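You operate a simulated robot arm through the tools that you are given. There is no shell and no other tool.

You run a simulated robot arm. Do the job below in one go: nothing can be reset, and whatever is moved stays where it is left.

Task
Put things in order on the top of the test bench. At the end: the gold bush from the top of the test bench stands on top of the green scrub pad; the brown slip pad from the top of the test bench stands where the beige grease dauber stood; the beige grease dauber stands where the white small box (marked "FUSES") stood; the white small box from the top of the test bench stands on top of the blue bracket; whatever was shut is shut again. Leave all else as you found it, and nothing knocked over.
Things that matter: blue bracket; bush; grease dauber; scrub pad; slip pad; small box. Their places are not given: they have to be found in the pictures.

Only the result counts: the job must be done as asked and must still hold three seconds after the hand-in. Knocking over, shifting, dropping, spilling or breaking anything else fails it.

Robot
A 7-joint arm with a two-finger parallel gripper, fixed in place. Base frame: the origin is at the foot of the arm, x ahead of it, y to its left, z up; the work surface is at about z = 0. Units: m, rad, N and s.
With the tool pointing down near the work surface it reaches from about 0.22 to 0.58 m from the base axis. Its first joint turns from -1.152 to 1.152 rad. Payload 2.5 kg.
Tool frame: the origin (TCP) lies between the finger pads and is the grasp point; the fingertips stand 0.023 m ahead of it; z points along the fingers, y is the line along which they close. The gripper opens to 0.094 m. The fingers are 0.038 m wide and 0.01 m thick; the gripper's body (0.054 by 0.096 m) begins 0.039 m behind the TCP.
Orientation is that of the tool frame in the base frame, as a unit quaternion [w, x, y, z]. With the fingers straight down and closing along the base's y, the tool's x points along the base's -x, its y along +y and its z along -z.

Tools
- The arm moves only by the tool send_rows. Its argument "plan" is a list of rows, each an object of numbers (a shift or turn left out is 0, a gripper value left out holds the last): "dx", "dy", "dz": the shift along the tool's x, y, z in m; "wx", "wy", "wz": the turn, a rotation vector about the tool's x, y, z in rad; "grip": the gripper command, from -1 (shut) to 1 (fully open), values between in proportion. In form: [{"dx": .., "dy": .., "dz": .., "wx": .., "wy": .., "wz": .., "grip": ..}, ...]. A call has 1 to 20 rows; each row is the pose to reach, as a shift and turn from the pose commanded when the call began, along the tool's axes at that moment. Rows are played at 5 a second. More than 0.05 m and 0.15 rad between two rows, or a gripper value outside its range, and nothing of the call is played. Where a pose cannot be reached the arm comes as near as it can. A force on the tool above 40 N (or 10 N above the force at the start of the call, whichever is more), or a blocked arm, ends the call early, and 0.2 s more pass. The fingers move at their own pace (about 0.108 m/s each) and stop on an object; they squeeze with about 21 N. The grip force told is the motor's: it shows also when the fingers shut on nothing. Time passes only in rows, and 0.2 s behind the last, so rows that repeat a pose let the fingers close. It gives the time, the measured TCP pose, the force on the tool (base axes), the opening and the grip force at its end, in the units of the frame above (readings bear some noise), with the torque about the TCP (base axes, N m) and any sound that the robot's microphone picked up.
- Cameras (640 x 400 px; columns grow to the right, rows downward): "scene" is fixed at [0.1158, -0.4265, 0.5368]; the picture's right is [0.70, -0.71, 0.00], its down [-0.49, -0.49, -0.72] and it looks along [0.51, 0.51, -0.70] (base axes); focal length 287 px, centre (320, 200). "wrist" rides on the gripper at [0.086, 0.016, -0.075] in the tool frame; the picture's right is [-0.18, 0.98, 0.00], its down [-0.58, -0.11, -0.81] and it looks along [-0.79, -0.15, 0.59] (tool axes); focal length 243 px, centre (320, 200).
- snapshot(camera): a new picture of that camera. It takes no simulated time.
- measure_at(camera, pixels): for up to 12 pixels [column, row] of the newest picture of that camera ("zoom" is the newest enlarged one), the place [x, y, z] in the base frame of the surface seen there, good to about 0.002 m, but the place of the scene camera against the robot may be out by one fixed shift of up to 0.018 m in any direction. It takes no simulated time.
- inspect(camera, box): a new picture of the part [left, top, right, bottom] of that camera's present view, enlarged. It takes no simulated time.
- hand_in(): hands the job in; it is judged then, once.

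Open the gripper and draw the arm clear of the work before you hand the job in, unless the task says otherwise.

The tools are called after "Emit:" as name(argument=value, ...) on one line, values as JSON. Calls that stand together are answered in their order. send_rows: Moves the arm, as the interface text tells. Its arguments: {"type":"object","properties":{"plan":{"type":"array","items":{"type":"object","properties":{"dx":{"type":"number"},"dy":{"type":"number"},"dz":{"type":"number"},"wx":{"type":"number"},"wy":{"type":"number"},"wz":{"type":"number"},"grip":{"type":"number"}}}}},"required":["plan"]} The other tools are called the same way: snapshot (camera) takes a picture; measure_at (camera, pixels) gives the place of the surface under pixels of a picture; inspect (camera, box) takes an enlarged picture of a part of a camera's view; hand_in () hands the job in.

At the start:

```text
t: 0.0
eef_pos: [0.3742, 0.0696, 0.2791]
tcp_rot: [-0.001, 0.0, 1.0, 0.0]
force: [0.0, 1.0, 0.3]
moment: [0.0, -0.01, -0.01]
opening: 0.094
grip_force: 0.2
```

scene: 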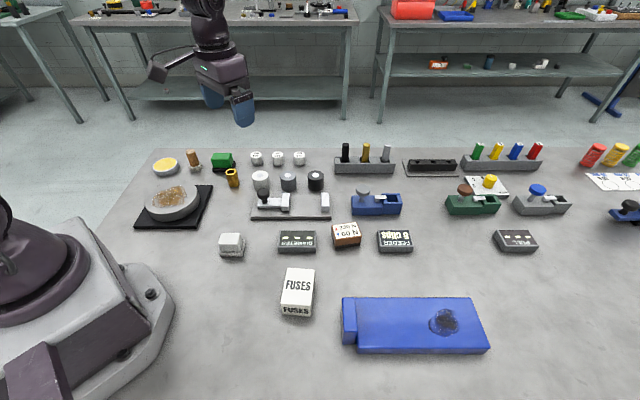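
wrist: 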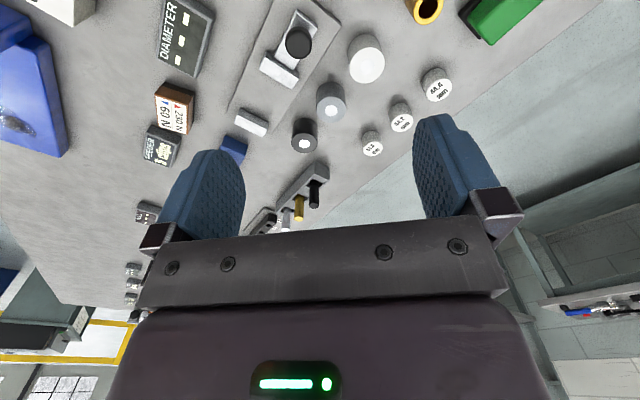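

The scene shows a FUSES box near (297,290), a blue plate-like part near (415,323), a gold bush near (232,178) and a green block near (222,160). I'll enlarge several regions to identify each thing.

Emit:
inspect(camera="scene", box=[130, 140, 290, 240])

Emit:
inspect(camera="scene", box=[210, 210, 370, 310])

Emit:
inspect(camera="scene", box=[330, 140, 490, 240])

Emit:
inspect(camera="scene", box=[440, 130, 640, 255])

Emit:
inspect(camera="scene", box=[320, 270, 512, 390])

```text
4.00 times, centred on (210, 190) of scene
```

zoom: 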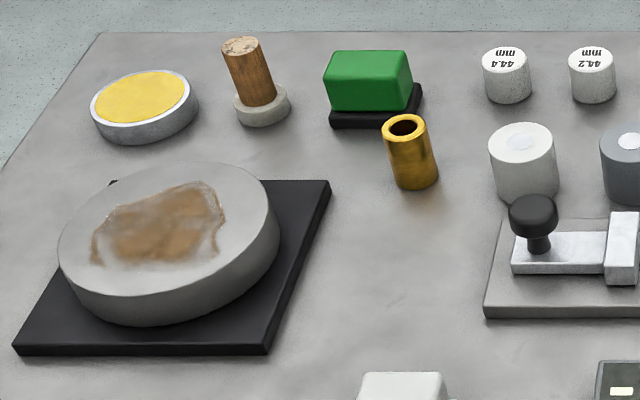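

```text
4.00 times, centred on (290, 260) of scene
```

zoom: 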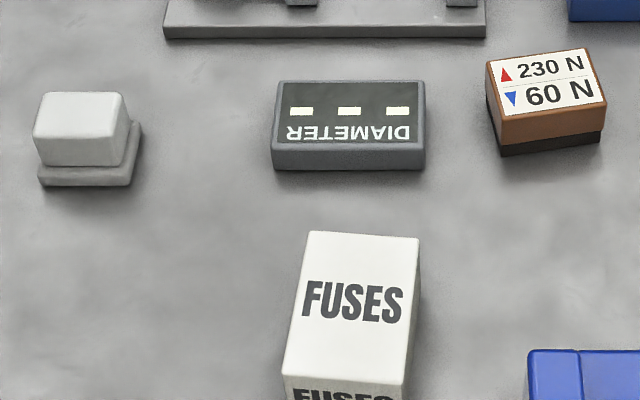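

```text
4.00 times, centred on (410, 190) of scene
```

zoom: 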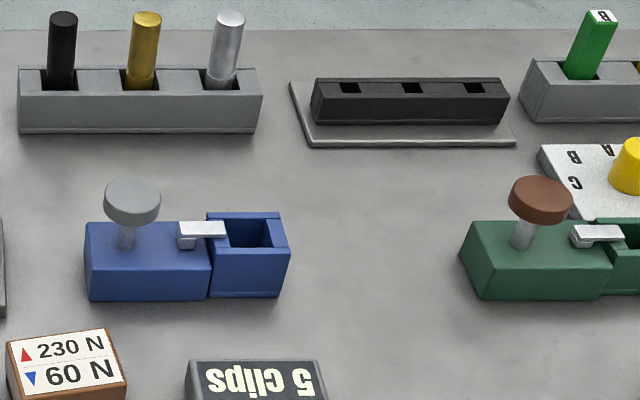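

```text
3.20 times, centred on (540, 192) of scene
```

zoom: 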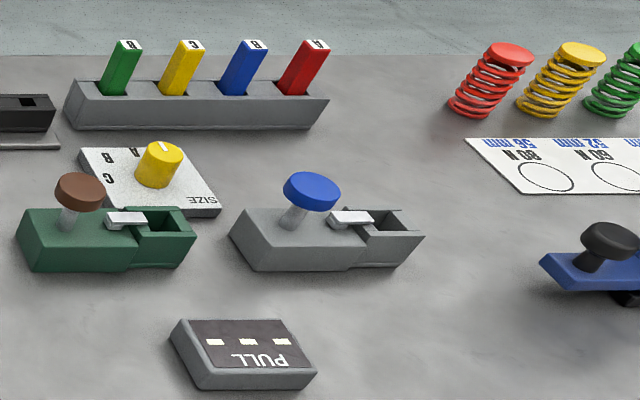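

```text
3.33 times, centred on (416, 330) of scene
```

zoom: 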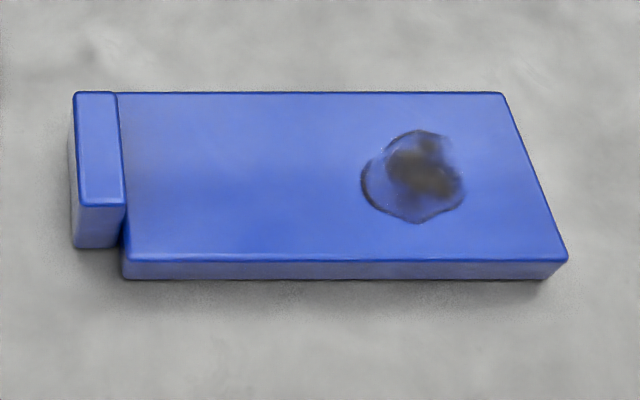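

Candidates: the dauber (wood handle on a beige foot, ~(193,160)), the scrub pad (green on black, ~(222,160)), the slip pad (brown with the 230 N label, ~(346,234)), and the blue bracket plate with a stain at ~(443,321). I'll measure their places.

Emit:
snapshot(camera="scene")

Emit:
measure_at(camera="scene", pixels=[[190, 151], [195, 167], [222, 158], [231, 171], [232, 185], [346, 230], [346, 243], [297, 282], [297, 309], [231, 238], [415, 320], [349, 310]])

Emit:
measure_at(camera="scene", pixels=[[286, 269], [314, 270], [281, 305], [312, 305], [357, 299], [470, 299], [489, 347], [358, 347], [343, 299], [430, 321], [457, 318], [445, 335]])

Emit:
measure_at(camera="wrist", pixels=[[175, 92], [175, 110], [425, 8], [505, 18], [300, 40], [160, 145], [365, 65]])

```text
taken
```

scene: 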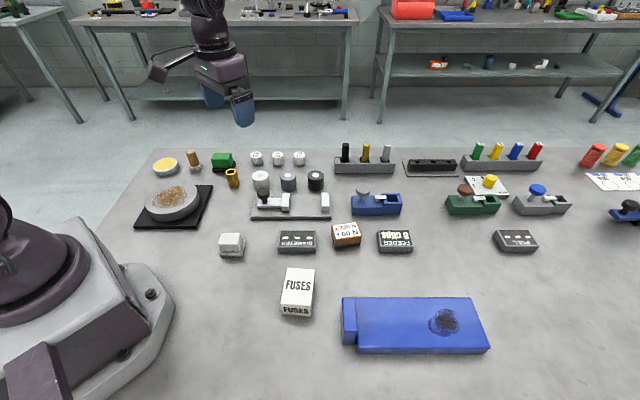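

```text
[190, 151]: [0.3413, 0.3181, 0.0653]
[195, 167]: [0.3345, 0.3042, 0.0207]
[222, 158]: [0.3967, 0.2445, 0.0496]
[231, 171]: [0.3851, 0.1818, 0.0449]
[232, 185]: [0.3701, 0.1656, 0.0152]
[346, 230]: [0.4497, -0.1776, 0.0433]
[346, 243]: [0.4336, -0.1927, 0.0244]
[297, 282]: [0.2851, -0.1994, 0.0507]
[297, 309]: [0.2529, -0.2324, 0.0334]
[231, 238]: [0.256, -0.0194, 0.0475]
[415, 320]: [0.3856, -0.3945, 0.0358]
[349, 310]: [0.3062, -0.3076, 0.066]
```

```text
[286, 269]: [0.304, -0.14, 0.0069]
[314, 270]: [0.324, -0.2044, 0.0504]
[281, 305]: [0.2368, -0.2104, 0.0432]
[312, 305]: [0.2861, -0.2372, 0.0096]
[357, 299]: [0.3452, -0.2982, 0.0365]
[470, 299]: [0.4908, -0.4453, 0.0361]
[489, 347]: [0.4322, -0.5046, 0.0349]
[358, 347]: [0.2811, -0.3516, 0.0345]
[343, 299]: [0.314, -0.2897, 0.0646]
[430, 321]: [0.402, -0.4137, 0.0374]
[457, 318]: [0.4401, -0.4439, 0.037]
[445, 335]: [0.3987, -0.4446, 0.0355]
```

```text
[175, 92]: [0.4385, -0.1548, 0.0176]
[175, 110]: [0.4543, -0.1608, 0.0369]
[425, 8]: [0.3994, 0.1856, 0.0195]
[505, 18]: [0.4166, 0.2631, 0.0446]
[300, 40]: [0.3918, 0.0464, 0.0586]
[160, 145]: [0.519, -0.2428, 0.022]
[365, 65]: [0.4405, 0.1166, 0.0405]
```

The blue plate's top is near z 0.036 and its lip near 0.065. I'll enlarge the bracket and measure its edges and the bench around it, since what lies under the plate matters for stability.

Emit:
inspect(camera="scene", box=[330, 285, 410, 365])

Emit:
inspect(camera="scene", box=[320, 270, 512, 390])

Emit:
measure_at(camera="zoom", pixels=[[95, 215], [95, 240], [78, 150], [300, 275], [300, 290], [300, 330], [540, 275], [550, 290], [140, 275], [110, 255], [90, 100], [115, 200]])

```text
5.00 times, centred on (370, 325) of scene
```

zoom: 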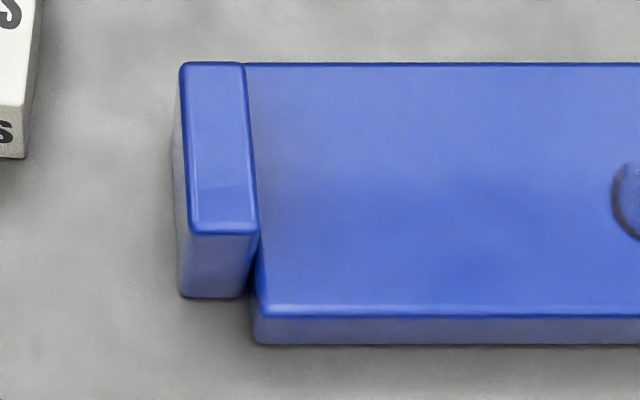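

```text
3.33 times, centred on (416, 330) of scene
```

zoom: 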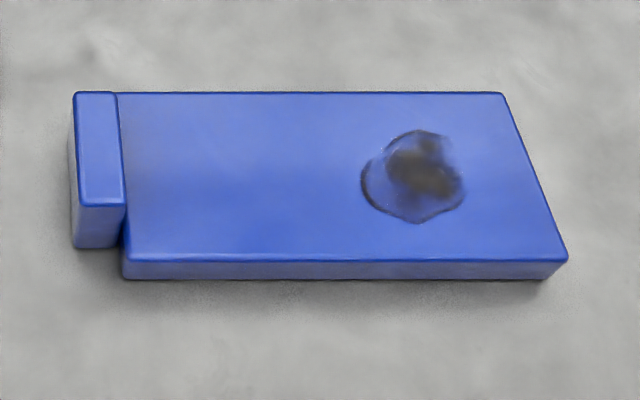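

```text
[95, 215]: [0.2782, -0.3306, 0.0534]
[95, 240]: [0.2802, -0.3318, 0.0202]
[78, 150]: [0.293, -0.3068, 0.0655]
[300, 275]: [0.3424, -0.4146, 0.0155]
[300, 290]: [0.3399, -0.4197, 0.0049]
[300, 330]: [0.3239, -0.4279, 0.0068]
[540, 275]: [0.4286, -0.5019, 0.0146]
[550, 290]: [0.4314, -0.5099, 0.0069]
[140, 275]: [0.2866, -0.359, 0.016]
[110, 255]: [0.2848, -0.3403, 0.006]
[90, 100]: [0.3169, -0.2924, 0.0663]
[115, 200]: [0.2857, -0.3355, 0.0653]
```

The bench reads z≈0.006 in the scene camera, so that is part of its shift; the plate is about 30 mm thick and solid. I'll now zoom into the wrist view to match features and find the scene shift.

Emit:
inspect(camera="wrist", box=[120, 60, 280, 160])

Emit:
measure_at(camera="zoom", pixels=[[150, 100], [278, 138], [270, 290], [135, 215], [80, 200], [320, 100], [450, 60]])

Emit:
inspect(camera="scene", box=[325, 210, 375, 250])

```text
4.00 times, centred on (200, 110) of wrist
```

zoom: 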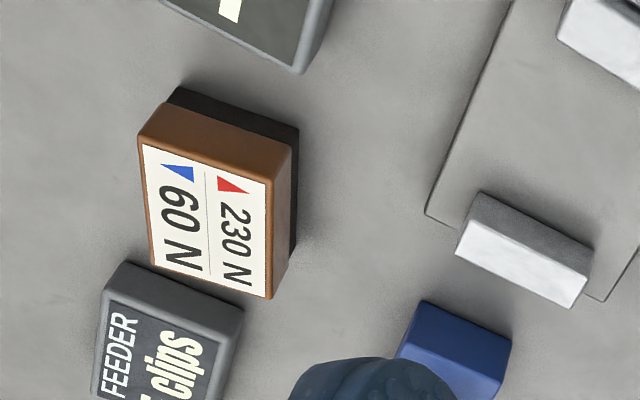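

```text
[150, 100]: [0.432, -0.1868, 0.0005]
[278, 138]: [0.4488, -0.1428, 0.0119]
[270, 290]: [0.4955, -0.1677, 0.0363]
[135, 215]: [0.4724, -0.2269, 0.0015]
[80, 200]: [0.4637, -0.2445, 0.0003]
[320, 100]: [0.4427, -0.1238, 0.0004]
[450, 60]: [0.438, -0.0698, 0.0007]
```

```text
10.00 times, centred on (350, 230) of scene
```

zoom: 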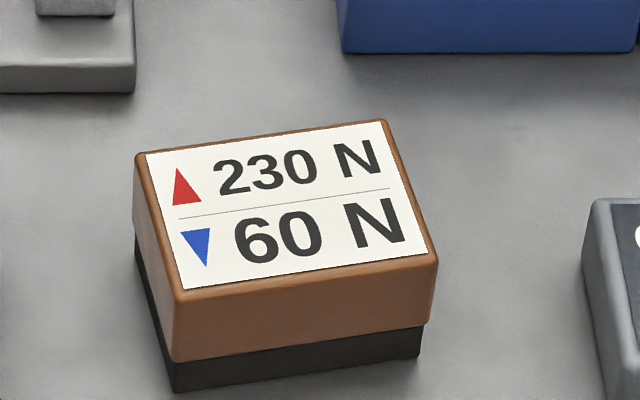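

The brown 230 N/60 N block on its dark rubber base is the slip pad. I measure the label corners in the scene zoom, then I'll measure the same in the wrist zoom.

Emit:
measure_at(camera="zoom", pixels=[[149, 155], [377, 124], [425, 254], [185, 287], [139, 158], [385, 122], [437, 258], [177, 295], [180, 195], [205, 245], [60, 250], [520, 330]])

Emit:
inspect(camera="wrist", box=[145, 75, 205, 140])

```text
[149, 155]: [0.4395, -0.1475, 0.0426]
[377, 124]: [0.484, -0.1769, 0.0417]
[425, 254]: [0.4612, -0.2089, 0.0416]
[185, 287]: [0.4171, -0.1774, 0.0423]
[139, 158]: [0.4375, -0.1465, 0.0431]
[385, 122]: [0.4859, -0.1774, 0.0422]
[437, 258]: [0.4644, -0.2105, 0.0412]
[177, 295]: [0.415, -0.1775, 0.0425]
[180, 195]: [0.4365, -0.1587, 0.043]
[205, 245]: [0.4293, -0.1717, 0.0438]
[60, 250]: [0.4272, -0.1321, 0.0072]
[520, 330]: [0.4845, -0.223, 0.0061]
```

```text
6.15 times, centred on (175, 108) of wrist
```

zoom: 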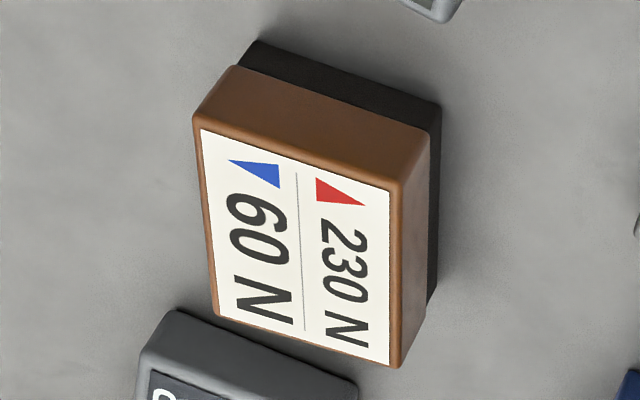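

Emit:
measure_at(camera="zoom", pixels=[[203, 132], [390, 193], [388, 362], [219, 310], [335, 190], [262, 172], [100, 200], [500, 200]])

```text
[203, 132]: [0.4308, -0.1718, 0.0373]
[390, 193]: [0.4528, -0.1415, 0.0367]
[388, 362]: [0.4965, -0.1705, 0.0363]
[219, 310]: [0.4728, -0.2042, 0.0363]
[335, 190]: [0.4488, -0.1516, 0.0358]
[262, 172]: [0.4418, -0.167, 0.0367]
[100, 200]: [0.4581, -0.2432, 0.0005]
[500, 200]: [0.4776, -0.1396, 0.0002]
```

Matching label corners gives robot = scene + (0.013, 0.006, −0.006). Next I turn the arm towards the left side to look closely at the dauber, scrub pad and bush with the wrist camera.

Emit:
send_rows(plan=[{"dx": 0.017, "dy": 0.027, "dz": 0.005, "wz": -0.117}, {"dx": 0.034, "dy": 0.054, "dz": 0.01, "wz": -0.234}, {"dx": 0.05, "dy": 0.08, "dz": 0.015, "wz": -0.35}, {"dx": 0.067, "dy": 0.107, "dz": 0.02, "wz": -0.467}, {"dx": 0.084, "dy": 0.134, "dz": 0.025, "wz": -0.584}, {"dx": 0.1, "dy": 0.16, "dz": 0.03, "wz": -0.7}, {"dx": 0.1, "dy": 0.16, "dz": 0.03, "wz": -0.7}])

Emit:
snapshot(camera="wrist")

```text
t: 1.6
eef_pos: [0.2734, 0.2314, 0.2485]
tcp_rot: [0.0, -0.344, 0.939, 0.0]
force: [0.2, -0.4, 0.2]
moment: [0.0, 0.05, 0.01]
opening: 0.0943
grip_force: 0.1
```

```text
taken
```

wrist: 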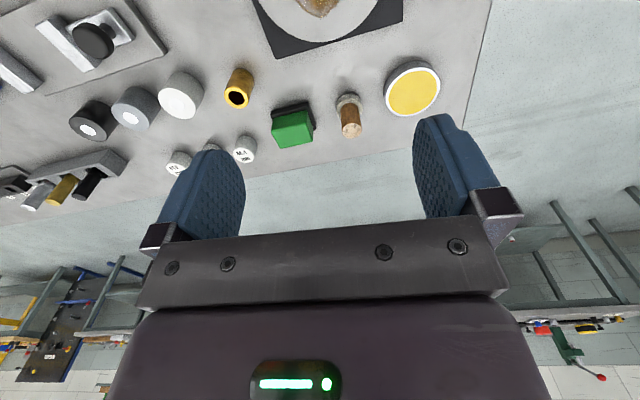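

The wrist view now shows bush (238,88), scrub pad (293,123), dauber (348,115) and tin (412,88). I enlarge this and measure.

Emit:
inspect(camera="wrist", box=[210, 40, 370, 160])

Emit:
inspect(camera="wrist", box=[320, 55, 450, 145])

```text
3.33 times, centred on (290, 100) of wrist
```

zoom: 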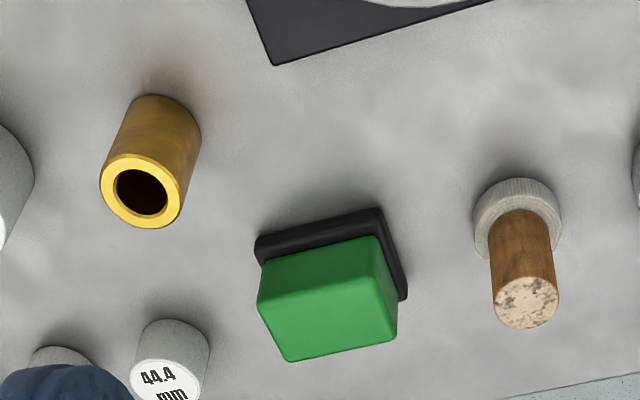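

```text
4.44 times, centred on (385, 100) of wrist
```

zoom: 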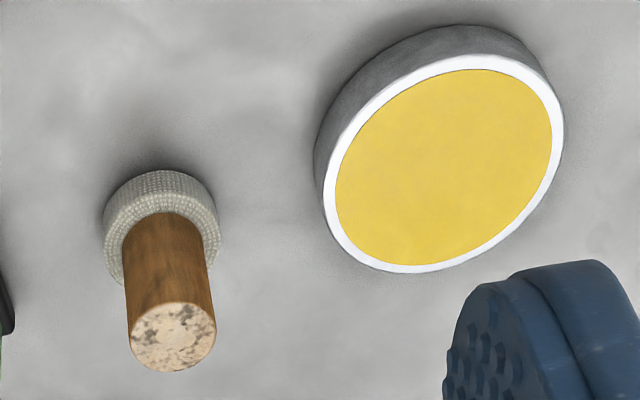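

The dauber clearly has a beige woven foot and a wooden handle. I measure its handle top and foot edges here, and the tin.

Emit:
measure_at(camera="zoom", pixels=[[173, 337], [133, 335], [212, 330], [175, 308], [172, 365], [155, 180], [107, 220], [214, 220], [450, 160], [335, 200], [545, 110], [260, 300]])

Emit:
inspect(camera="wrist", box=[210, 40, 370, 160])

Emit:
measure_at(camera="zoom", pixels=[[140, 162], [140, 223], [105, 190], [176, 195], [150, 100], [262, 290], [375, 240], [392, 335], [290, 355], [258, 240], [380, 210], [405, 295]])

```text
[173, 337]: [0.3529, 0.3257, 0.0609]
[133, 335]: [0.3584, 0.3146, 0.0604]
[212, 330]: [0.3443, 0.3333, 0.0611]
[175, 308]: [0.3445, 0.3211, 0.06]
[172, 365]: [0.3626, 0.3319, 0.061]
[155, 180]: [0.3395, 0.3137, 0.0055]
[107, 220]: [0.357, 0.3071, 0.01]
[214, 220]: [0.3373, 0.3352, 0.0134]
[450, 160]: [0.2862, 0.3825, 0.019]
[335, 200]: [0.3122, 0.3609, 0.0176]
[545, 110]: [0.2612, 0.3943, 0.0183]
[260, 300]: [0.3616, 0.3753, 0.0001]
```

```text
3.33 times, centred on (290, 100) of wrist
```

zoom: 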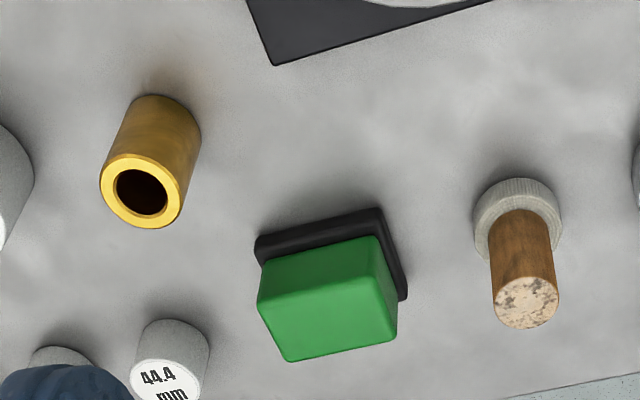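

```text
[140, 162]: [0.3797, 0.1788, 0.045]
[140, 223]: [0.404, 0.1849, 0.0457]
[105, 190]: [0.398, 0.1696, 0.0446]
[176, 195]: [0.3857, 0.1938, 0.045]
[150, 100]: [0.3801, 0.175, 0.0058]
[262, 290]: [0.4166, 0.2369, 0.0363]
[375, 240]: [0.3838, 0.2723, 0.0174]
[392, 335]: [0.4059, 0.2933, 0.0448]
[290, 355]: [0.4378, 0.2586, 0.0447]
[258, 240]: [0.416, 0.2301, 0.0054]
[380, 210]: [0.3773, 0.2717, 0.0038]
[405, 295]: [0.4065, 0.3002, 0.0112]
```

Dauber axis ≈ (0.351, 0.324), handle ⌀≈0.023 and top z≈0.061; bush centre ≈ (0.392, 0.182), ⌀≈0.027, top z≈0.045. I enlarge the scrub pad and its surroundings in both cameras to get its top face.

Emit:
inspect(camera="wrist", box=[262, 90, 326, 154])

Emit:
measure_at(camera="zoom", pixels=[[150, 230], [120, 335], [320, 290], [200, 290], [300, 160], [330, 240]])

Emit:
inspect(camera="scene", box=[180, 140, 244, 200])

```text
6.25 times, centred on (294, 122) of wrist
```

zoom: 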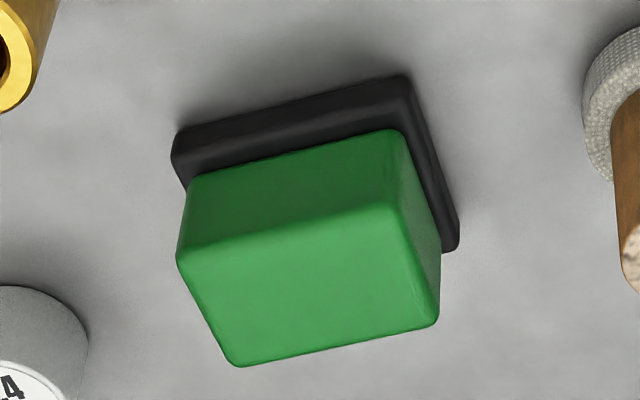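

```text
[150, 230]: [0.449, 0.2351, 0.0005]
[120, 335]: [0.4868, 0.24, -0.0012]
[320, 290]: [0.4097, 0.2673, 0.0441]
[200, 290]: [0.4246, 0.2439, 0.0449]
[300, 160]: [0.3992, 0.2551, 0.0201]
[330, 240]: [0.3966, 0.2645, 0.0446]
```

```text
6.67 times, centred on (212, 170) of scene
```

zoom: 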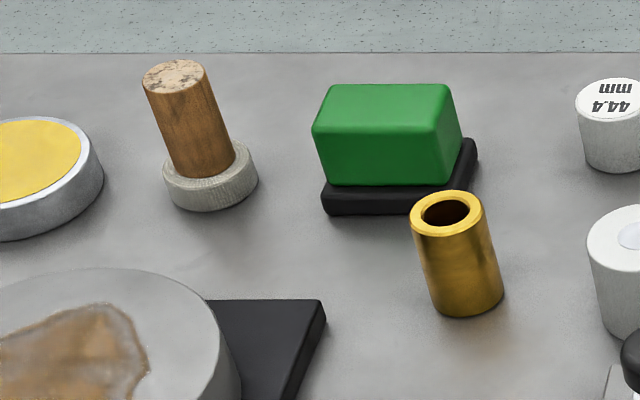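

I take the wrist zoom again and measure just inside the corners of the scrub pad's top face.

Emit:
inspect(camera="wrist", box=[262, 90, 326, 154])

Emit:
measure_at(camera="zoom", pixels=[[188, 258], [388, 214], [430, 316], [242, 358], [310, 285], [180, 150], [405, 85], [455, 235]])

```text
6.25 times, centred on (294, 122) of wrist
```

zoom: 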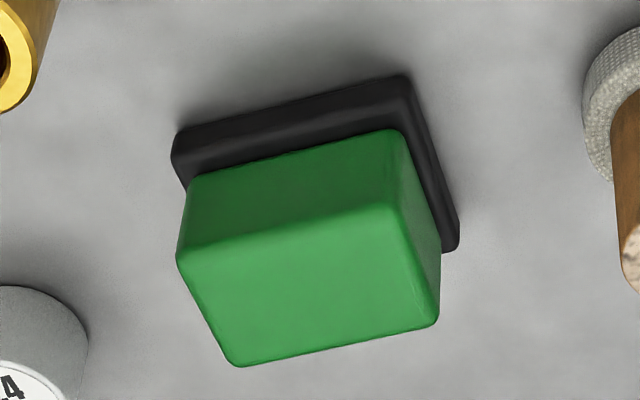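

```text
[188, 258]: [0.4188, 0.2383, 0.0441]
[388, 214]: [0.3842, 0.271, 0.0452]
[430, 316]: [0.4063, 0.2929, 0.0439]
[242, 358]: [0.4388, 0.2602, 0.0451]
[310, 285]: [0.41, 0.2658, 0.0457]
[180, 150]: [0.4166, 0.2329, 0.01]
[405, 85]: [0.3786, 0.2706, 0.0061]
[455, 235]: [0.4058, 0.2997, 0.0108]
```

The scrub pad's top centre is ≈ (0.412, 0.266, 0.045). Now I swing the arm to the right to look at the FUSES box and the bracket with the wrist camera.

Emit:
send_rows(plan=[{"dx": 0.02765, "dy": -0.02919, "wz": 0.13}, {"dx": 0.0553, "dy": -0.05838, "wz": 0.26}, {"dx": 0.08295, "dy": -0.08757, "wz": 0.39}, {"dx": 0.1106, "dy": -0.11676, "wz": 0.52}, {"dx": 0.13825, "dy": -0.14595, "wz": 0.65}, {"dx": 0.1659, "dy": -0.17514, "wz": 0.78}, {"dx": 0.19355, "dy": -0.20433, "wz": 0.91}, {"dx": 0.2212, "dy": -0.23352, "wz": 1.04}, {"dx": 0.24885, "dy": -0.26271, "wz": 1.17}, {"dx": 0.2765, "dy": -0.2919, "wz": 1.3}, {"dx": 0.2765, "dy": -0.2919, "wz": 1.3}])

Emit:
snapshot(camera="wrist")

```text
t: 4.0
eef_pos: [0.2498, -0.1712, 0.2493]
tcp_rot: [0.001, 0.297, 0.955, 0.0]
force: [1.2, 1.0, 0.0]
moment: [-0.02, -0.01, -0.02]
opening: 0.0938
grip_force: 0.1
```

```text
taken
```

wrist: 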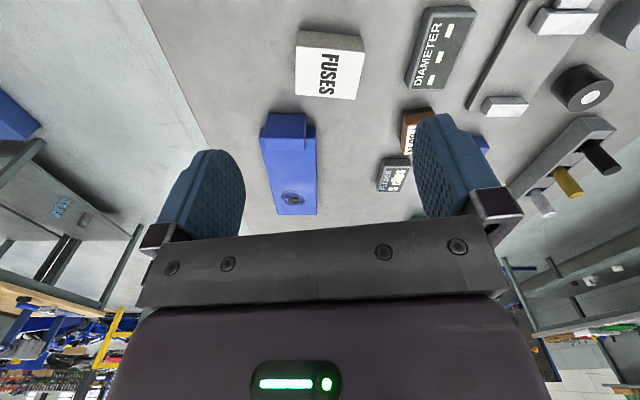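

The FUSES box shows at (328,66) and the bracket at (288,165). I enlarge both for measuring.

Emit:
inspect(camera="wrist", box=[240, 100, 340, 225])

Emit:
measure_at(camera="zoom", pixels=[[170, 110], [280, 125], [170, 150], [275, 150], [200, 250], [295, 240], [210, 300], [280, 300], [310, 300], [215, 365], [310, 360], [250, 200]])

Emit:
inspect(camera="wrist", box=[270, 15, 390, 115])

```text
3.20 times, centred on (290, 162) of wrist
```

zoom: 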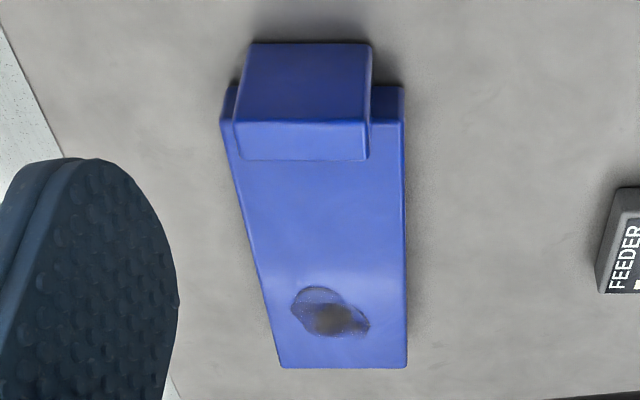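

```text
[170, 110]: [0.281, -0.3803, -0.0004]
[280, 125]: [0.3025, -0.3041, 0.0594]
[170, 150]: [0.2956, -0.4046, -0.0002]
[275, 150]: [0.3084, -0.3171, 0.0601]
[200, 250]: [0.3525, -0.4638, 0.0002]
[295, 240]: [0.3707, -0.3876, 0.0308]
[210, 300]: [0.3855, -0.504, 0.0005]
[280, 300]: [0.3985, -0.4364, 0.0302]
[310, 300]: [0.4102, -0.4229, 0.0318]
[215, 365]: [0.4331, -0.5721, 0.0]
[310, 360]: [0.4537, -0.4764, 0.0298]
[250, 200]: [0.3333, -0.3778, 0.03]
```

```text
4.00 times, centred on (330, 65) of wrist
```

zoom: 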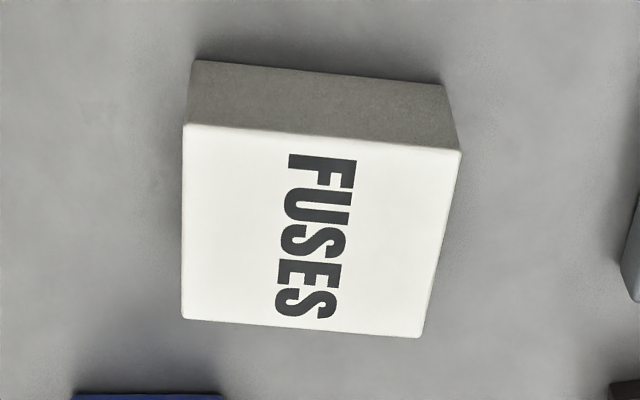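

I measure just inside the FUSES box's top corners and around its base.

Emit:
measure_at(camera="zoom", pixels=[[189, 131], [455, 156], [417, 332], [187, 314], [310, 230], [198, 66], [440, 90], [100, 200], [540, 200]])

Emit:
inspect(camera="wrist", box=[240, 100, 340, 225])

Emit:
measure_at(camera="zoom", pixels=[[240, 125], [363, 123], [361, 155], [240, 155], [400, 125], [227, 125], [283, 363], [404, 363], [295, 310], [365, 325], [320, 290], [335, 335]])

```text
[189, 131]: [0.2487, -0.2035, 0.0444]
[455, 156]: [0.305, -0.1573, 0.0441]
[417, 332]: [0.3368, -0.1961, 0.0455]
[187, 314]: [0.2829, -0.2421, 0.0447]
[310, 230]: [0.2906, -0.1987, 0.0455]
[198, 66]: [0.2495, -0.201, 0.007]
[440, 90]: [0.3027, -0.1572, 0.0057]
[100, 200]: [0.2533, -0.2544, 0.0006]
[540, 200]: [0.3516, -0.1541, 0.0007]
```

```text
3.20 times, centred on (290, 162) of wrist
```

zoom: 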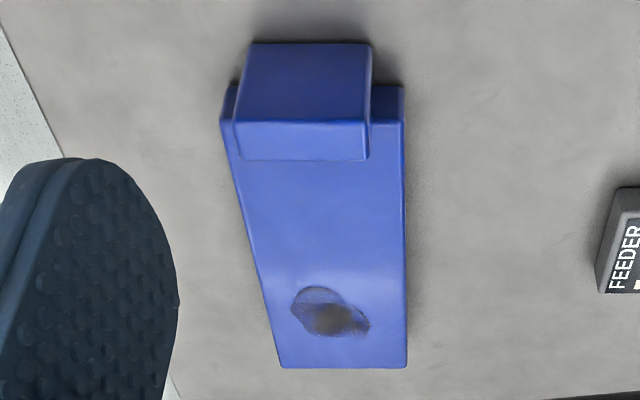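

```text
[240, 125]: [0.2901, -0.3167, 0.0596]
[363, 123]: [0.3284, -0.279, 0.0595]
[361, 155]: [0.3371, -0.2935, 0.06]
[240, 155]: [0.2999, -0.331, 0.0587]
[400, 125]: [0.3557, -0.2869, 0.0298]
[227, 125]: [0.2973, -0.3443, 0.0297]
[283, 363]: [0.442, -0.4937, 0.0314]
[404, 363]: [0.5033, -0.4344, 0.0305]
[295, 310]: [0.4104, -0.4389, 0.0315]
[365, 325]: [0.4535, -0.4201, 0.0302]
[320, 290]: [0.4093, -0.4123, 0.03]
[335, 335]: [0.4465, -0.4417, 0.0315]
```

FUSES box: centre (0.2934, −0.1998), about 0.074×0.052×0.045, long axis at +39.7°. The bracket's clean area between lip and stain is centred at about (0.367, −0.357), top z 0.030. I go above the box with the fingers set to close across its narrow side.

Emit:
send_rows(plan=[{"dx": -0.00514, "dy": 0.0001, "dz": 0.0099, "wz": -0.1293}, {"dx": -0.01028, "dy": 0.0002, "dz": 0.0198, "wz": -0.2586}, {"dx": -0.01542, "dy": 0.0003, "dz": 0.0297, "wz": -0.3879}, {"dx": -0.02056, "dy": 0.0004, "dz": 0.0396, "wz": -0.5172}, {"dx": -0.0257, "dy": 0.0005, "dz": 0.0495, "wz": -0.6465}, {"dx": -0.03084, "dy": 0.0006, "dz": 0.0594, "wz": -0.7758}, {"dx": -0.03598, "dy": 0.0007, "dz": 0.0693, "wz": -0.9051}, {"dx": -0.04112, "dy": 0.0008, "dz": 0.0792, "wz": -1.0344}, {"dx": -0.04626, "dy": 0.0009, "dz": 0.0891, "wz": -1.1637}, {"dx": -0.0514, "dy": 0.0009, "dz": 0.099, "wz": -1.293}, {"dx": -0.0514, "dy": 0.0009, "dz": 0.099, "wz": -1.293}, {"dx": -0.0514, "dy": 0.0009, "dz": 0.099, "wz": -1.293}])

Emit:
snapshot(camera="wrist")

Emit:
snapshot(camera="scene")

```text
t: 6.6
eef_pos: [0.294, -0.1993, 0.1508]
tcp_rot: [0.0, -0.341, 0.94, 0.0]
force: [0.0, 0.6, -0.1]
moment: [0.01, 0.01, -0.01]
opening: 0.0939
grip_force: 0.1
```

```text
taken
```

wrist: 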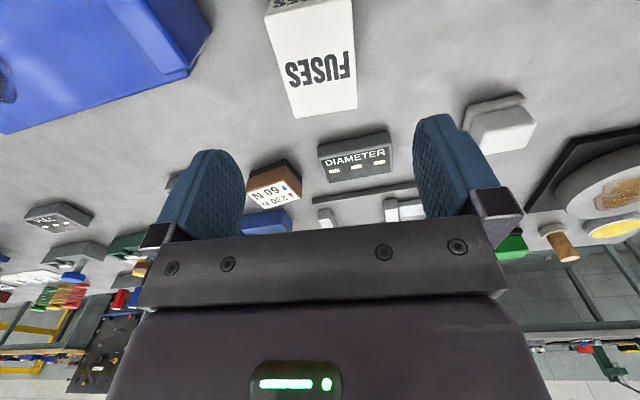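

```text
taken
```

scene: 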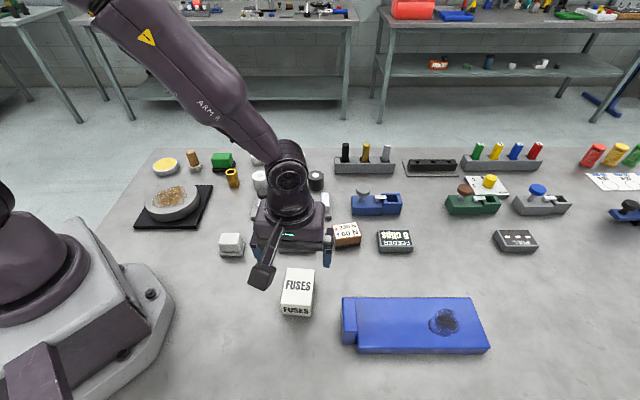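

The gripper is above and beside the box with the closing axis across its narrow side. I verify the box edge positions from this view ((297,116), (357,108)).

Emit:
inspect(camera="wrist", box=[255, 0, 375, 125])

Emit:
measure_at(camera="zoom", pixels=[[130, 365], [325, 340], [60, 110], [315, 110], [200, 200]])

```text
3.20 times, centred on (315, 62) of wrist
```

zoom: 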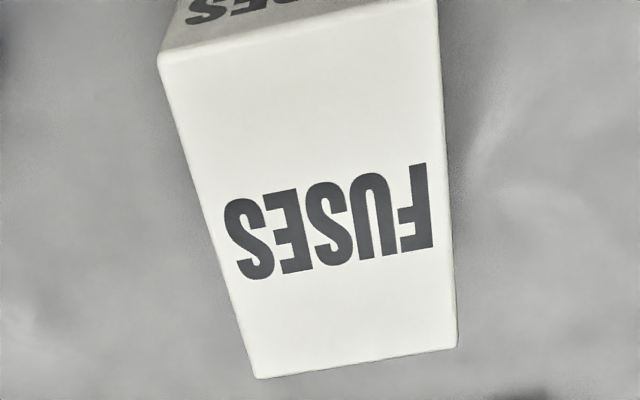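

```text
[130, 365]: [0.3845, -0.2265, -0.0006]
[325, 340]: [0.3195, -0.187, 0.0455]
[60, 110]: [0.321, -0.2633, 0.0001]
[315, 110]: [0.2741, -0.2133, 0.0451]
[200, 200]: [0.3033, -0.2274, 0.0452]
```

Emit:
measure_at(camera="zoom", pixels=[[168, 60], [432, 10], [451, 341], [265, 370], [353, 200]])

```text
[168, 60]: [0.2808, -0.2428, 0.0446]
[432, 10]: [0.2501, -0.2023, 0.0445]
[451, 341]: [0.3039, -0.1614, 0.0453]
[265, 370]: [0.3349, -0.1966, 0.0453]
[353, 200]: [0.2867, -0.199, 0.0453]
```

The box centre holds at (0.293, −0.200). I lower to z≈0.029, close on it and hold.

Emit:
send_rows(plan=[{"dz": 0.03}, {"dz": 0.06}, {"dz": 0.085}, {"dz": 0.105}, {"dz": 0.121}, {"dz": 0.121}, {"dz": 0.121, "grip": -1}, {"dz": 0.121, "grip": -1}, {"dz": 0.121, "grip": -1}, {"dz": 0.121, "grip": -1}])

```text
t: 8.8
eef_pos: [0.2938, -0.2004, 0.0284]
tcp_rot: [0.0, -0.34, 0.941, 0.0]
force: [-0.3, 0.2, -0.9]
moment: [-0.03, -0.04, 0.02]
opening: 0.0547
grip_force: 20.6
```

The box is held (opening 0.0547). I lift it 0.10 m, check, and carry it towards the bracket while turning to align with the plate.

Emit:
send_rows(plan=[{"dz": -0.03}, {"dz": -0.065}, {"dz": -0.1}, {"dx": 0.0036, "dy": -0.0139, "dz": -0.1, "wz": 0.124}, {"dx": 0.0072, "dy": -0.0279, "dz": -0.1, "wz": 0.247}, {"dx": 0.0108, "dy": -0.0418, "dz": -0.1, "wz": 0.371}, {"dx": 0.0143, "dy": -0.0558, "dz": -0.1, "wz": 0.495}, {"dx": 0.0179, "dy": -0.0697, "dz": -0.1, "wz": 0.618}, {"dx": 0.0215, "dy": -0.0837, "dz": -0.1, "wz": 0.742}, {"dx": 0.0251, "dy": -0.0976, "dz": -0.1, "wz": 0.866}, {"dx": 0.0287, "dy": -0.1115, "dz": -0.1, "wz": 0.989}, {"dx": 0.0323, "dy": -0.1255, "dz": -0.1, "wz": 1.113}, {"dx": 0.0358, "dy": -0.1394, "dz": -0.1, "wz": 1.237}, {"dx": 0.0394, "dy": -0.1534, "dz": -0.1, "wz": 1.36}, {"dx": 0.043, "dy": -0.1673, "dz": -0.1, "wz": 1.484}, {"dx": 0.043, "dy": -0.1673, "dz": -0.1, "wz": 1.484}, {"dx": 0.043, "dy": -0.1673, "dz": -0.1, "wz": 1.484}])

Emit:
snapshot(camera="scene")

Emit:
snapshot(camera="wrist")

```text
t: 12.4
eef_pos: [0.3692, -0.3561, 0.1304]
tcp_rot: [0.0, 0.387, 0.922, -0.001]
force: [0.3, 0.0, -1.1]
moment: [0.02, 0.0, 0.0]
opening: 0.055
grip_force: 21.1
```

```text
taken
```

scene: 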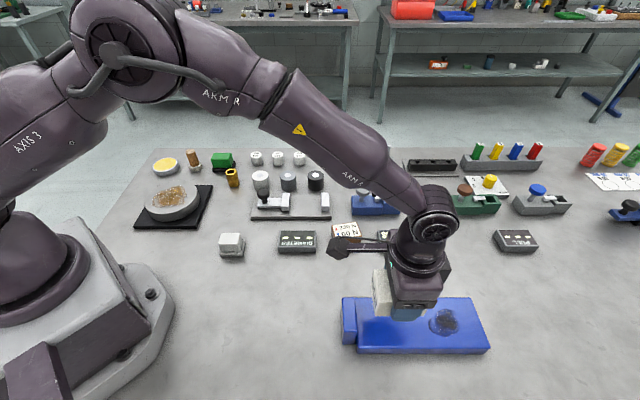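

```text
taken
```

wrist: 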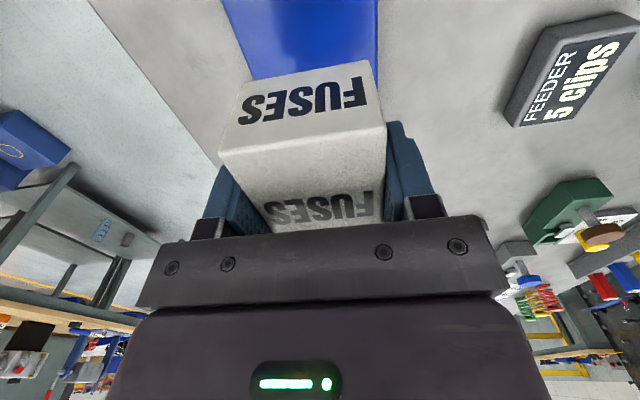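

The box is level over the clean part of the plate (s≈0.513, between lip 0.446 and stain 0.578). I lower it to just above the plate.

Emit:
send_rows(plan=[{"dz": 0.025}, {"dz": 0.045}, {"dz": 0.06}, {"dz": 0.067}, {"dz": 0.07}, {"dz": 0.07}, {"dz": 0.07}])

Emit:
snapshot(camera="scene")

Emit:
inspect(camera="scene", box=[330, 260, 500, 370])

```text
t: 14.0
eef_pos: [0.3683, -0.3562, 0.0582]
tcp_rot: [0.0, 0.385, 0.923, 0.0]
force: [-0.6, -0.3, 2.2]
moment: [0.09, 0.08, -0.03]
opening: 0.0548
grip_force: 20.5
```

```text
taken
```

scene: 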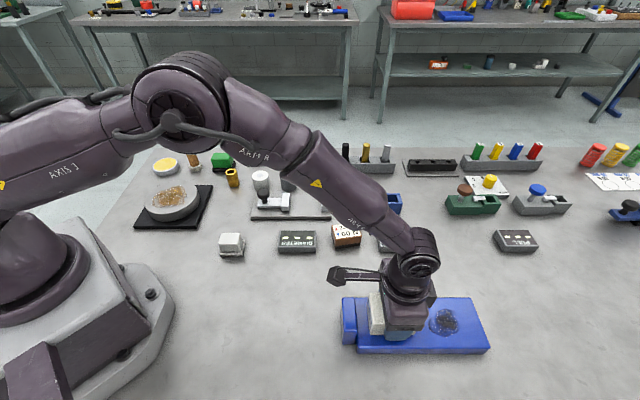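

```text
3.64 times, centred on (415, 315) of scene
```

zoom: 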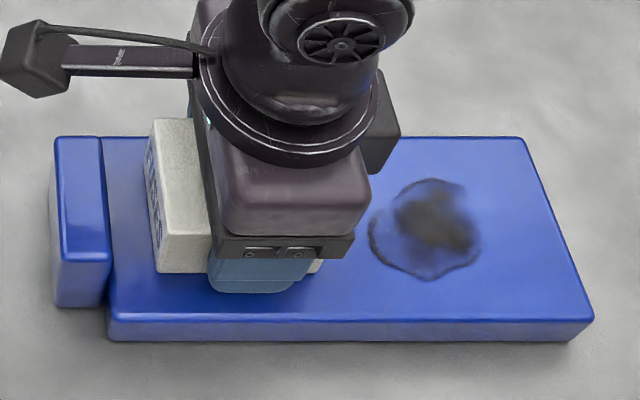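

Contact is light (≈3 N change), with the box between lip and stain. I open the fingers and rise straight up.

Emit:
send_rows(plan=[{"grip": 0.5}, {"grip": 0.5}, {"grip": 0.5}, {"dz": -0.02, "grip": 0.5}, {"dz": -0.05, "grip": 0.5}, {"dz": -0.09, "grip": 0.5}, {"dz": -0.13, "grip": 0.5}, {"dz": -0.13, "grip": 0.5}])

Emit:
snapshot(camera="scene")

Emit:
snapshot(camera="wrist")

```text
t: 15.8
eef_pos: [0.3701, -0.3564, 0.1884]
tcp_rot: [0.001, 0.386, 0.923, 0.0]
force: [-0.2, -0.3, 0.2]
moment: [-0.01, 0.02, -0.01]
opening: 0.0709
grip_force: 0.1
```

```text
taken
```

scene: 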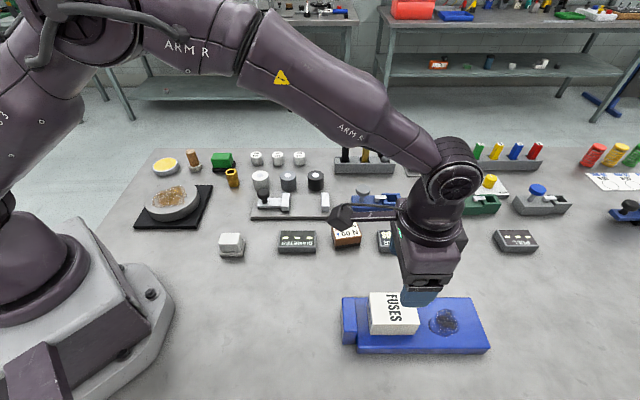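

```text
taken
```

wrist: 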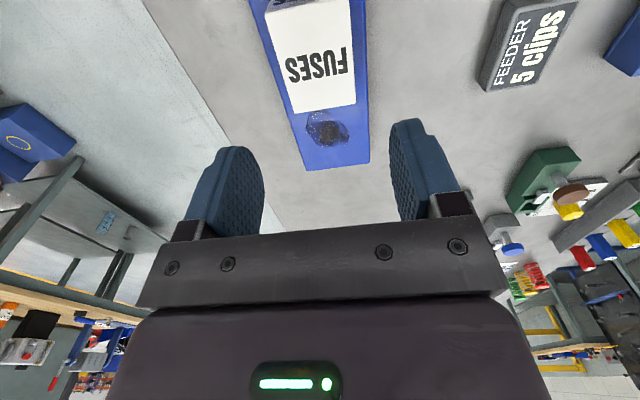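

The FUSES box stands on the bracket clear of the stain. Now I carry the open gripper over to the dauber, stopping short of it so the wrist camera can see it.

Emit:
send_rows(plan=[{"dx": 0.03111, "dy": 0.02599, "wz": -0.0959}, {"dx": 0.06222, "dy": 0.05198, "wz": -0.1919}, {"dx": 0.09334, "dy": 0.07796, "wz": -0.2878}, {"dx": 0.12445, "dy": 0.10395, "wz": -0.3838}, {"dx": 0.15556, "dy": 0.12994, "wz": -0.4797}, {"dx": 0.18668, "dy": 0.15593, "wz": -0.5756}, {"dx": 0.21779, "dy": 0.18191, "wz": -0.6716}, {"dx": 0.2489, "dy": 0.2079, "wz": -0.7675}, {"dx": 0.28001, "dy": 0.23389, "wz": -0.8634}, {"dx": 0.31113, "dy": 0.25988, "wz": -0.9594}, {"dx": 0.34224, "dy": 0.28586, "wz": -1.0553}, {"dx": 0.37335, "dy": 0.31185, "wz": -1.1513}, {"dx": 0.40446, "dy": 0.33784, "wz": -1.2472}, {"dx": 0.43558, "dy": 0.36383, "wz": -1.3431}, {"dx": 0.46669, "dy": 0.38981, "wz": -1.4391}, {"dx": 0.4978, "dy": 0.4158, "wz": -1.535}, {"dx": 0.4978, "dy": 0.4158, "wz": -1.535, "grip": 0.1}, {"dx": 0.4978, "dy": 0.4158, "wz": -1.535, "grip": 0.1}])

Emit:
snapshot(camera="wrist")

Emit:
inspect(camera="wrist", box=[260, 0, 420, 120])

```text
t: 19.6
eef_pos: [0.3134, 0.2909, 0.186]
tcp_rot: [0.0, -0.364, 0.932, 0.0]
force: [0.8, 0.1, 0.6]
moment: [0.0, 0.04, 0.01]
opening: 0.0516
grip_force: 0.1
```

```text
taken
```

wrist: 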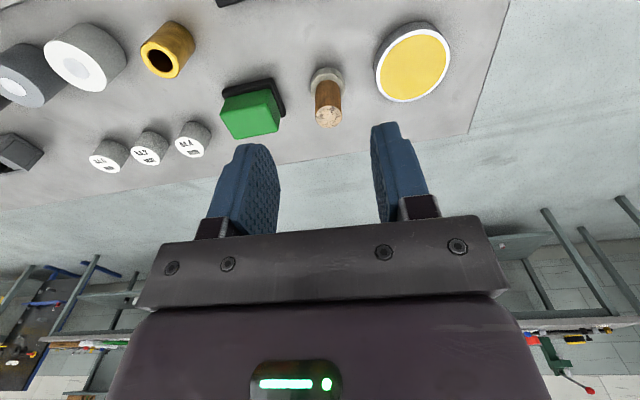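

```text
3.33 times, centred on (340, 60) of wrist
```

zoom: 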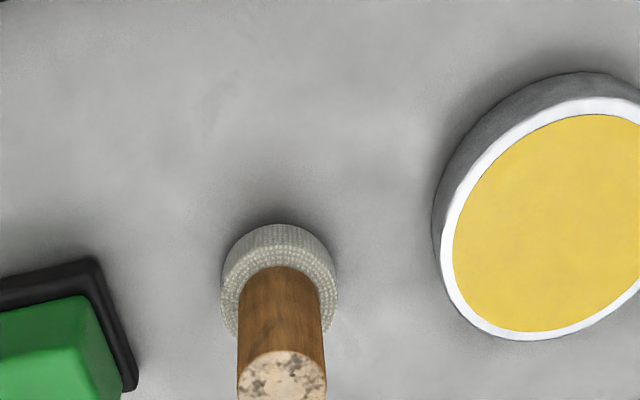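

The dauber is central in the view (foot at zoom (279,275), handle end near (282,378)). I measure it, the tin edge and the scrub base edge again.

Emit:
inspect(camera="wrist", box=[296, 55, 360, 140])

Emit:
measure_at(camera="wrist", pixels=[[316, 114], [341, 114], [328, 107], [329, 125], [328, 116], [314, 76], [343, 76], [325, 68], [377, 70], [284, 110], [380, 85]])

```text
4.71 times, centred on (328, 98) of wrist
```

zoom: 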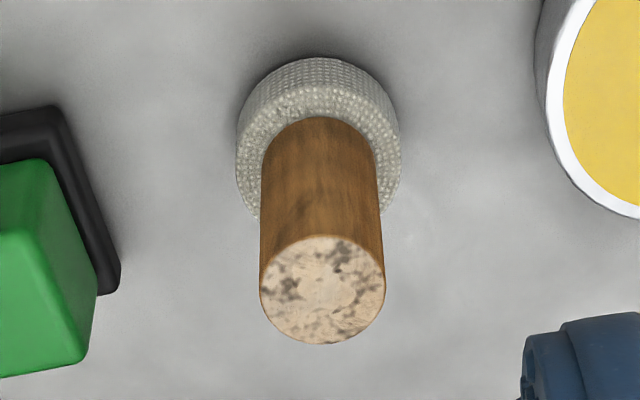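

```text
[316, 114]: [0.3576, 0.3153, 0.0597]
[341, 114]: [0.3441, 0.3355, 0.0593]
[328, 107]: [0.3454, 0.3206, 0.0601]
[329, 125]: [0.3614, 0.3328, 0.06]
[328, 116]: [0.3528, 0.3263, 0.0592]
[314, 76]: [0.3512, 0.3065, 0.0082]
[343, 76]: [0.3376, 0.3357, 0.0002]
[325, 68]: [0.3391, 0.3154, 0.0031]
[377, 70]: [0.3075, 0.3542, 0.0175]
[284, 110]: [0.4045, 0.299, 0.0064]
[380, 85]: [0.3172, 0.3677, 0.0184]
```

Dauber axis is (0.352, 0.326), directly ahead in the tool's −x by 0.052 m. I move over it, then descend with the fingers 0.052 apart, to grip the handle at z≈0.043.

Emit:
send_rows(plan=[{"dx": -0.026, "dz": 0.0}, {"dx": -0.052, "dz": 0.0}, {"dx": -0.052, "dz": 0.04}, {"dx": -0.052, "dz": 0.04}])

Emit:
snapshot(camera="scene")

Emit:
inspect(camera="wrist", box=[220, 0, 420, 125])

```text
t: 20.6
eef_pos: [0.3527, 0.3255, 0.1466]
tcp_rot: [0.0, -0.364, 0.932, 0.0]
force: [-0.2, 0.8, 0.5]
moment: [0.02, -0.02, -0.01]
opening: 0.0516
grip_force: 0.0
```

```text
taken
```

scene: 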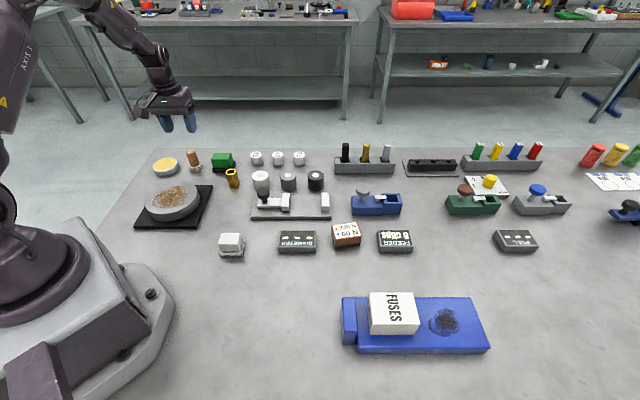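

```text
3.20 times, centred on (320, 62) of wrist
```

zoom: 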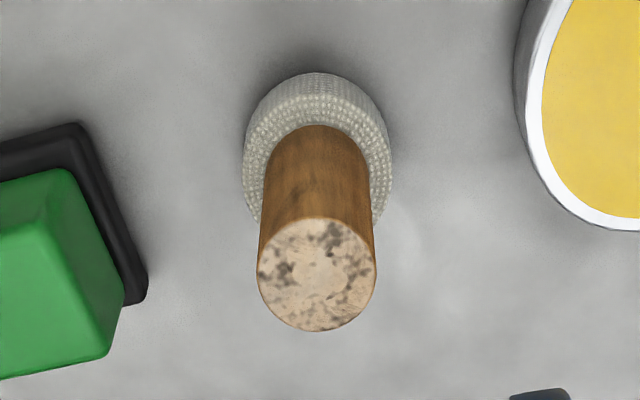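

I descend 0.1035 m and close on the handle.

Emit:
send_rows(plan=[{"dz": 0.03}, {"dz": 0.055}, {"dz": 0.075}, {"dz": 0.09}, {"dz": 0.1035}, {"dz": 0.1035}, {"dz": 0.1035, "grip": -1}, {"dz": 0.1035, "grip": -1}, {"dz": 0.1035, "grip": -1}, {"dz": 0.1035, "grip": -1}])

Emit:
snapshot(camera="wrist")

```text
t: 22.8
eef_pos: [0.3512, 0.3251, 0.0439]
tcp_rot: [0.0, -0.363, 0.932, 0.001]
force: [-0.5, 0.4, 0.3]
moment: [0.0, -0.01, 0.01]
opening: 0.0247
grip_force: 21.0
```

```text
taken
```

wrist: 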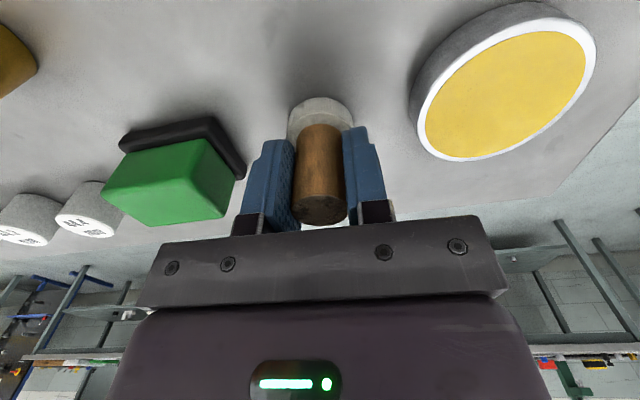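

The handle is held (opening 0.0247). I lift 0.12 m and carry the dauber to above the old FUSES place (0.293, −0.200).

Emit:
send_rows(plan=[{"dz": -0.04}, {"dz": -0.08}, {"dz": -0.12}, {"dx": 0.03074, "dy": -0.02666, "dz": -0.12, "wz": 0.1034}, {"dx": 0.06148, "dy": -0.05332, "dz": -0.12, "wz": 0.2068}, {"dx": 0.09222, "dy": -0.07998, "dz": -0.12, "wz": 0.3102}, {"dx": 0.12295, "dy": -0.10665, "dz": -0.12, "wz": 0.4135}, {"dx": 0.15369, "dy": -0.13331, "dz": -0.12, "wz": 0.5169}, {"dx": 0.18443, "dy": -0.15997, "dz": -0.12, "wz": 0.6203}, {"dx": 0.21517, "dy": -0.18663, "dz": -0.12, "wz": 0.7237}, {"dx": 0.24591, "dy": -0.21329, "dz": -0.12, "wz": 0.8271}, {"dx": 0.27665, "dy": -0.23995, "dz": -0.12, "wz": 0.9305}, {"dx": 0.30738, "dy": -0.26662, "dz": -0.12, "wz": 1.0338}, {"dx": 0.33812, "dy": -0.29328, "dz": -0.12, "wz": 1.1372}, {"dx": 0.36886, "dy": -0.31994, "dz": -0.12, "wz": 1.2406}, {"dx": 0.3996, "dy": -0.3466, "dz": -0.12, "wz": 1.344}, {"dx": 0.3996, "dy": -0.3466, "dz": -0.12, "wz": 1.344}, {"dx": 0.3996, "dy": -0.3466, "dz": -0.12, "wz": 1.344}])

Emit:
snapshot(camera="wrist")

Emit:
snapshot(camera="scene")

```text
t: 26.6
eef_pos: [0.2921, -0.2002, 0.166]
tcp_rot: [0.0, 0.296, 0.955, 0.0]
force: [-0.4, -0.3, 0.3]
moment: [0.04, -0.01, -0.02]
opening: 0.0248
grip_force: 20.5
```

```text
taken
```

wrist: 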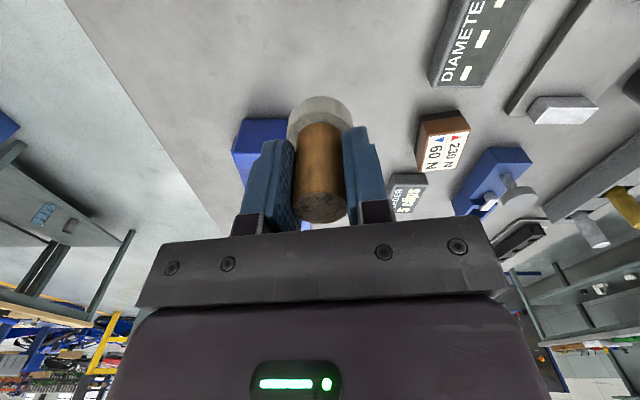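

```text
taken
```

scene: 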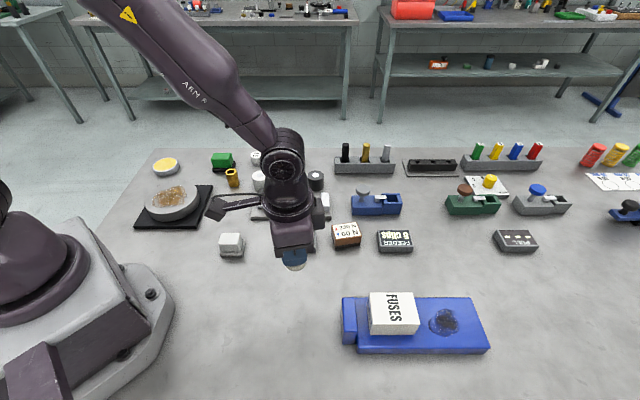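

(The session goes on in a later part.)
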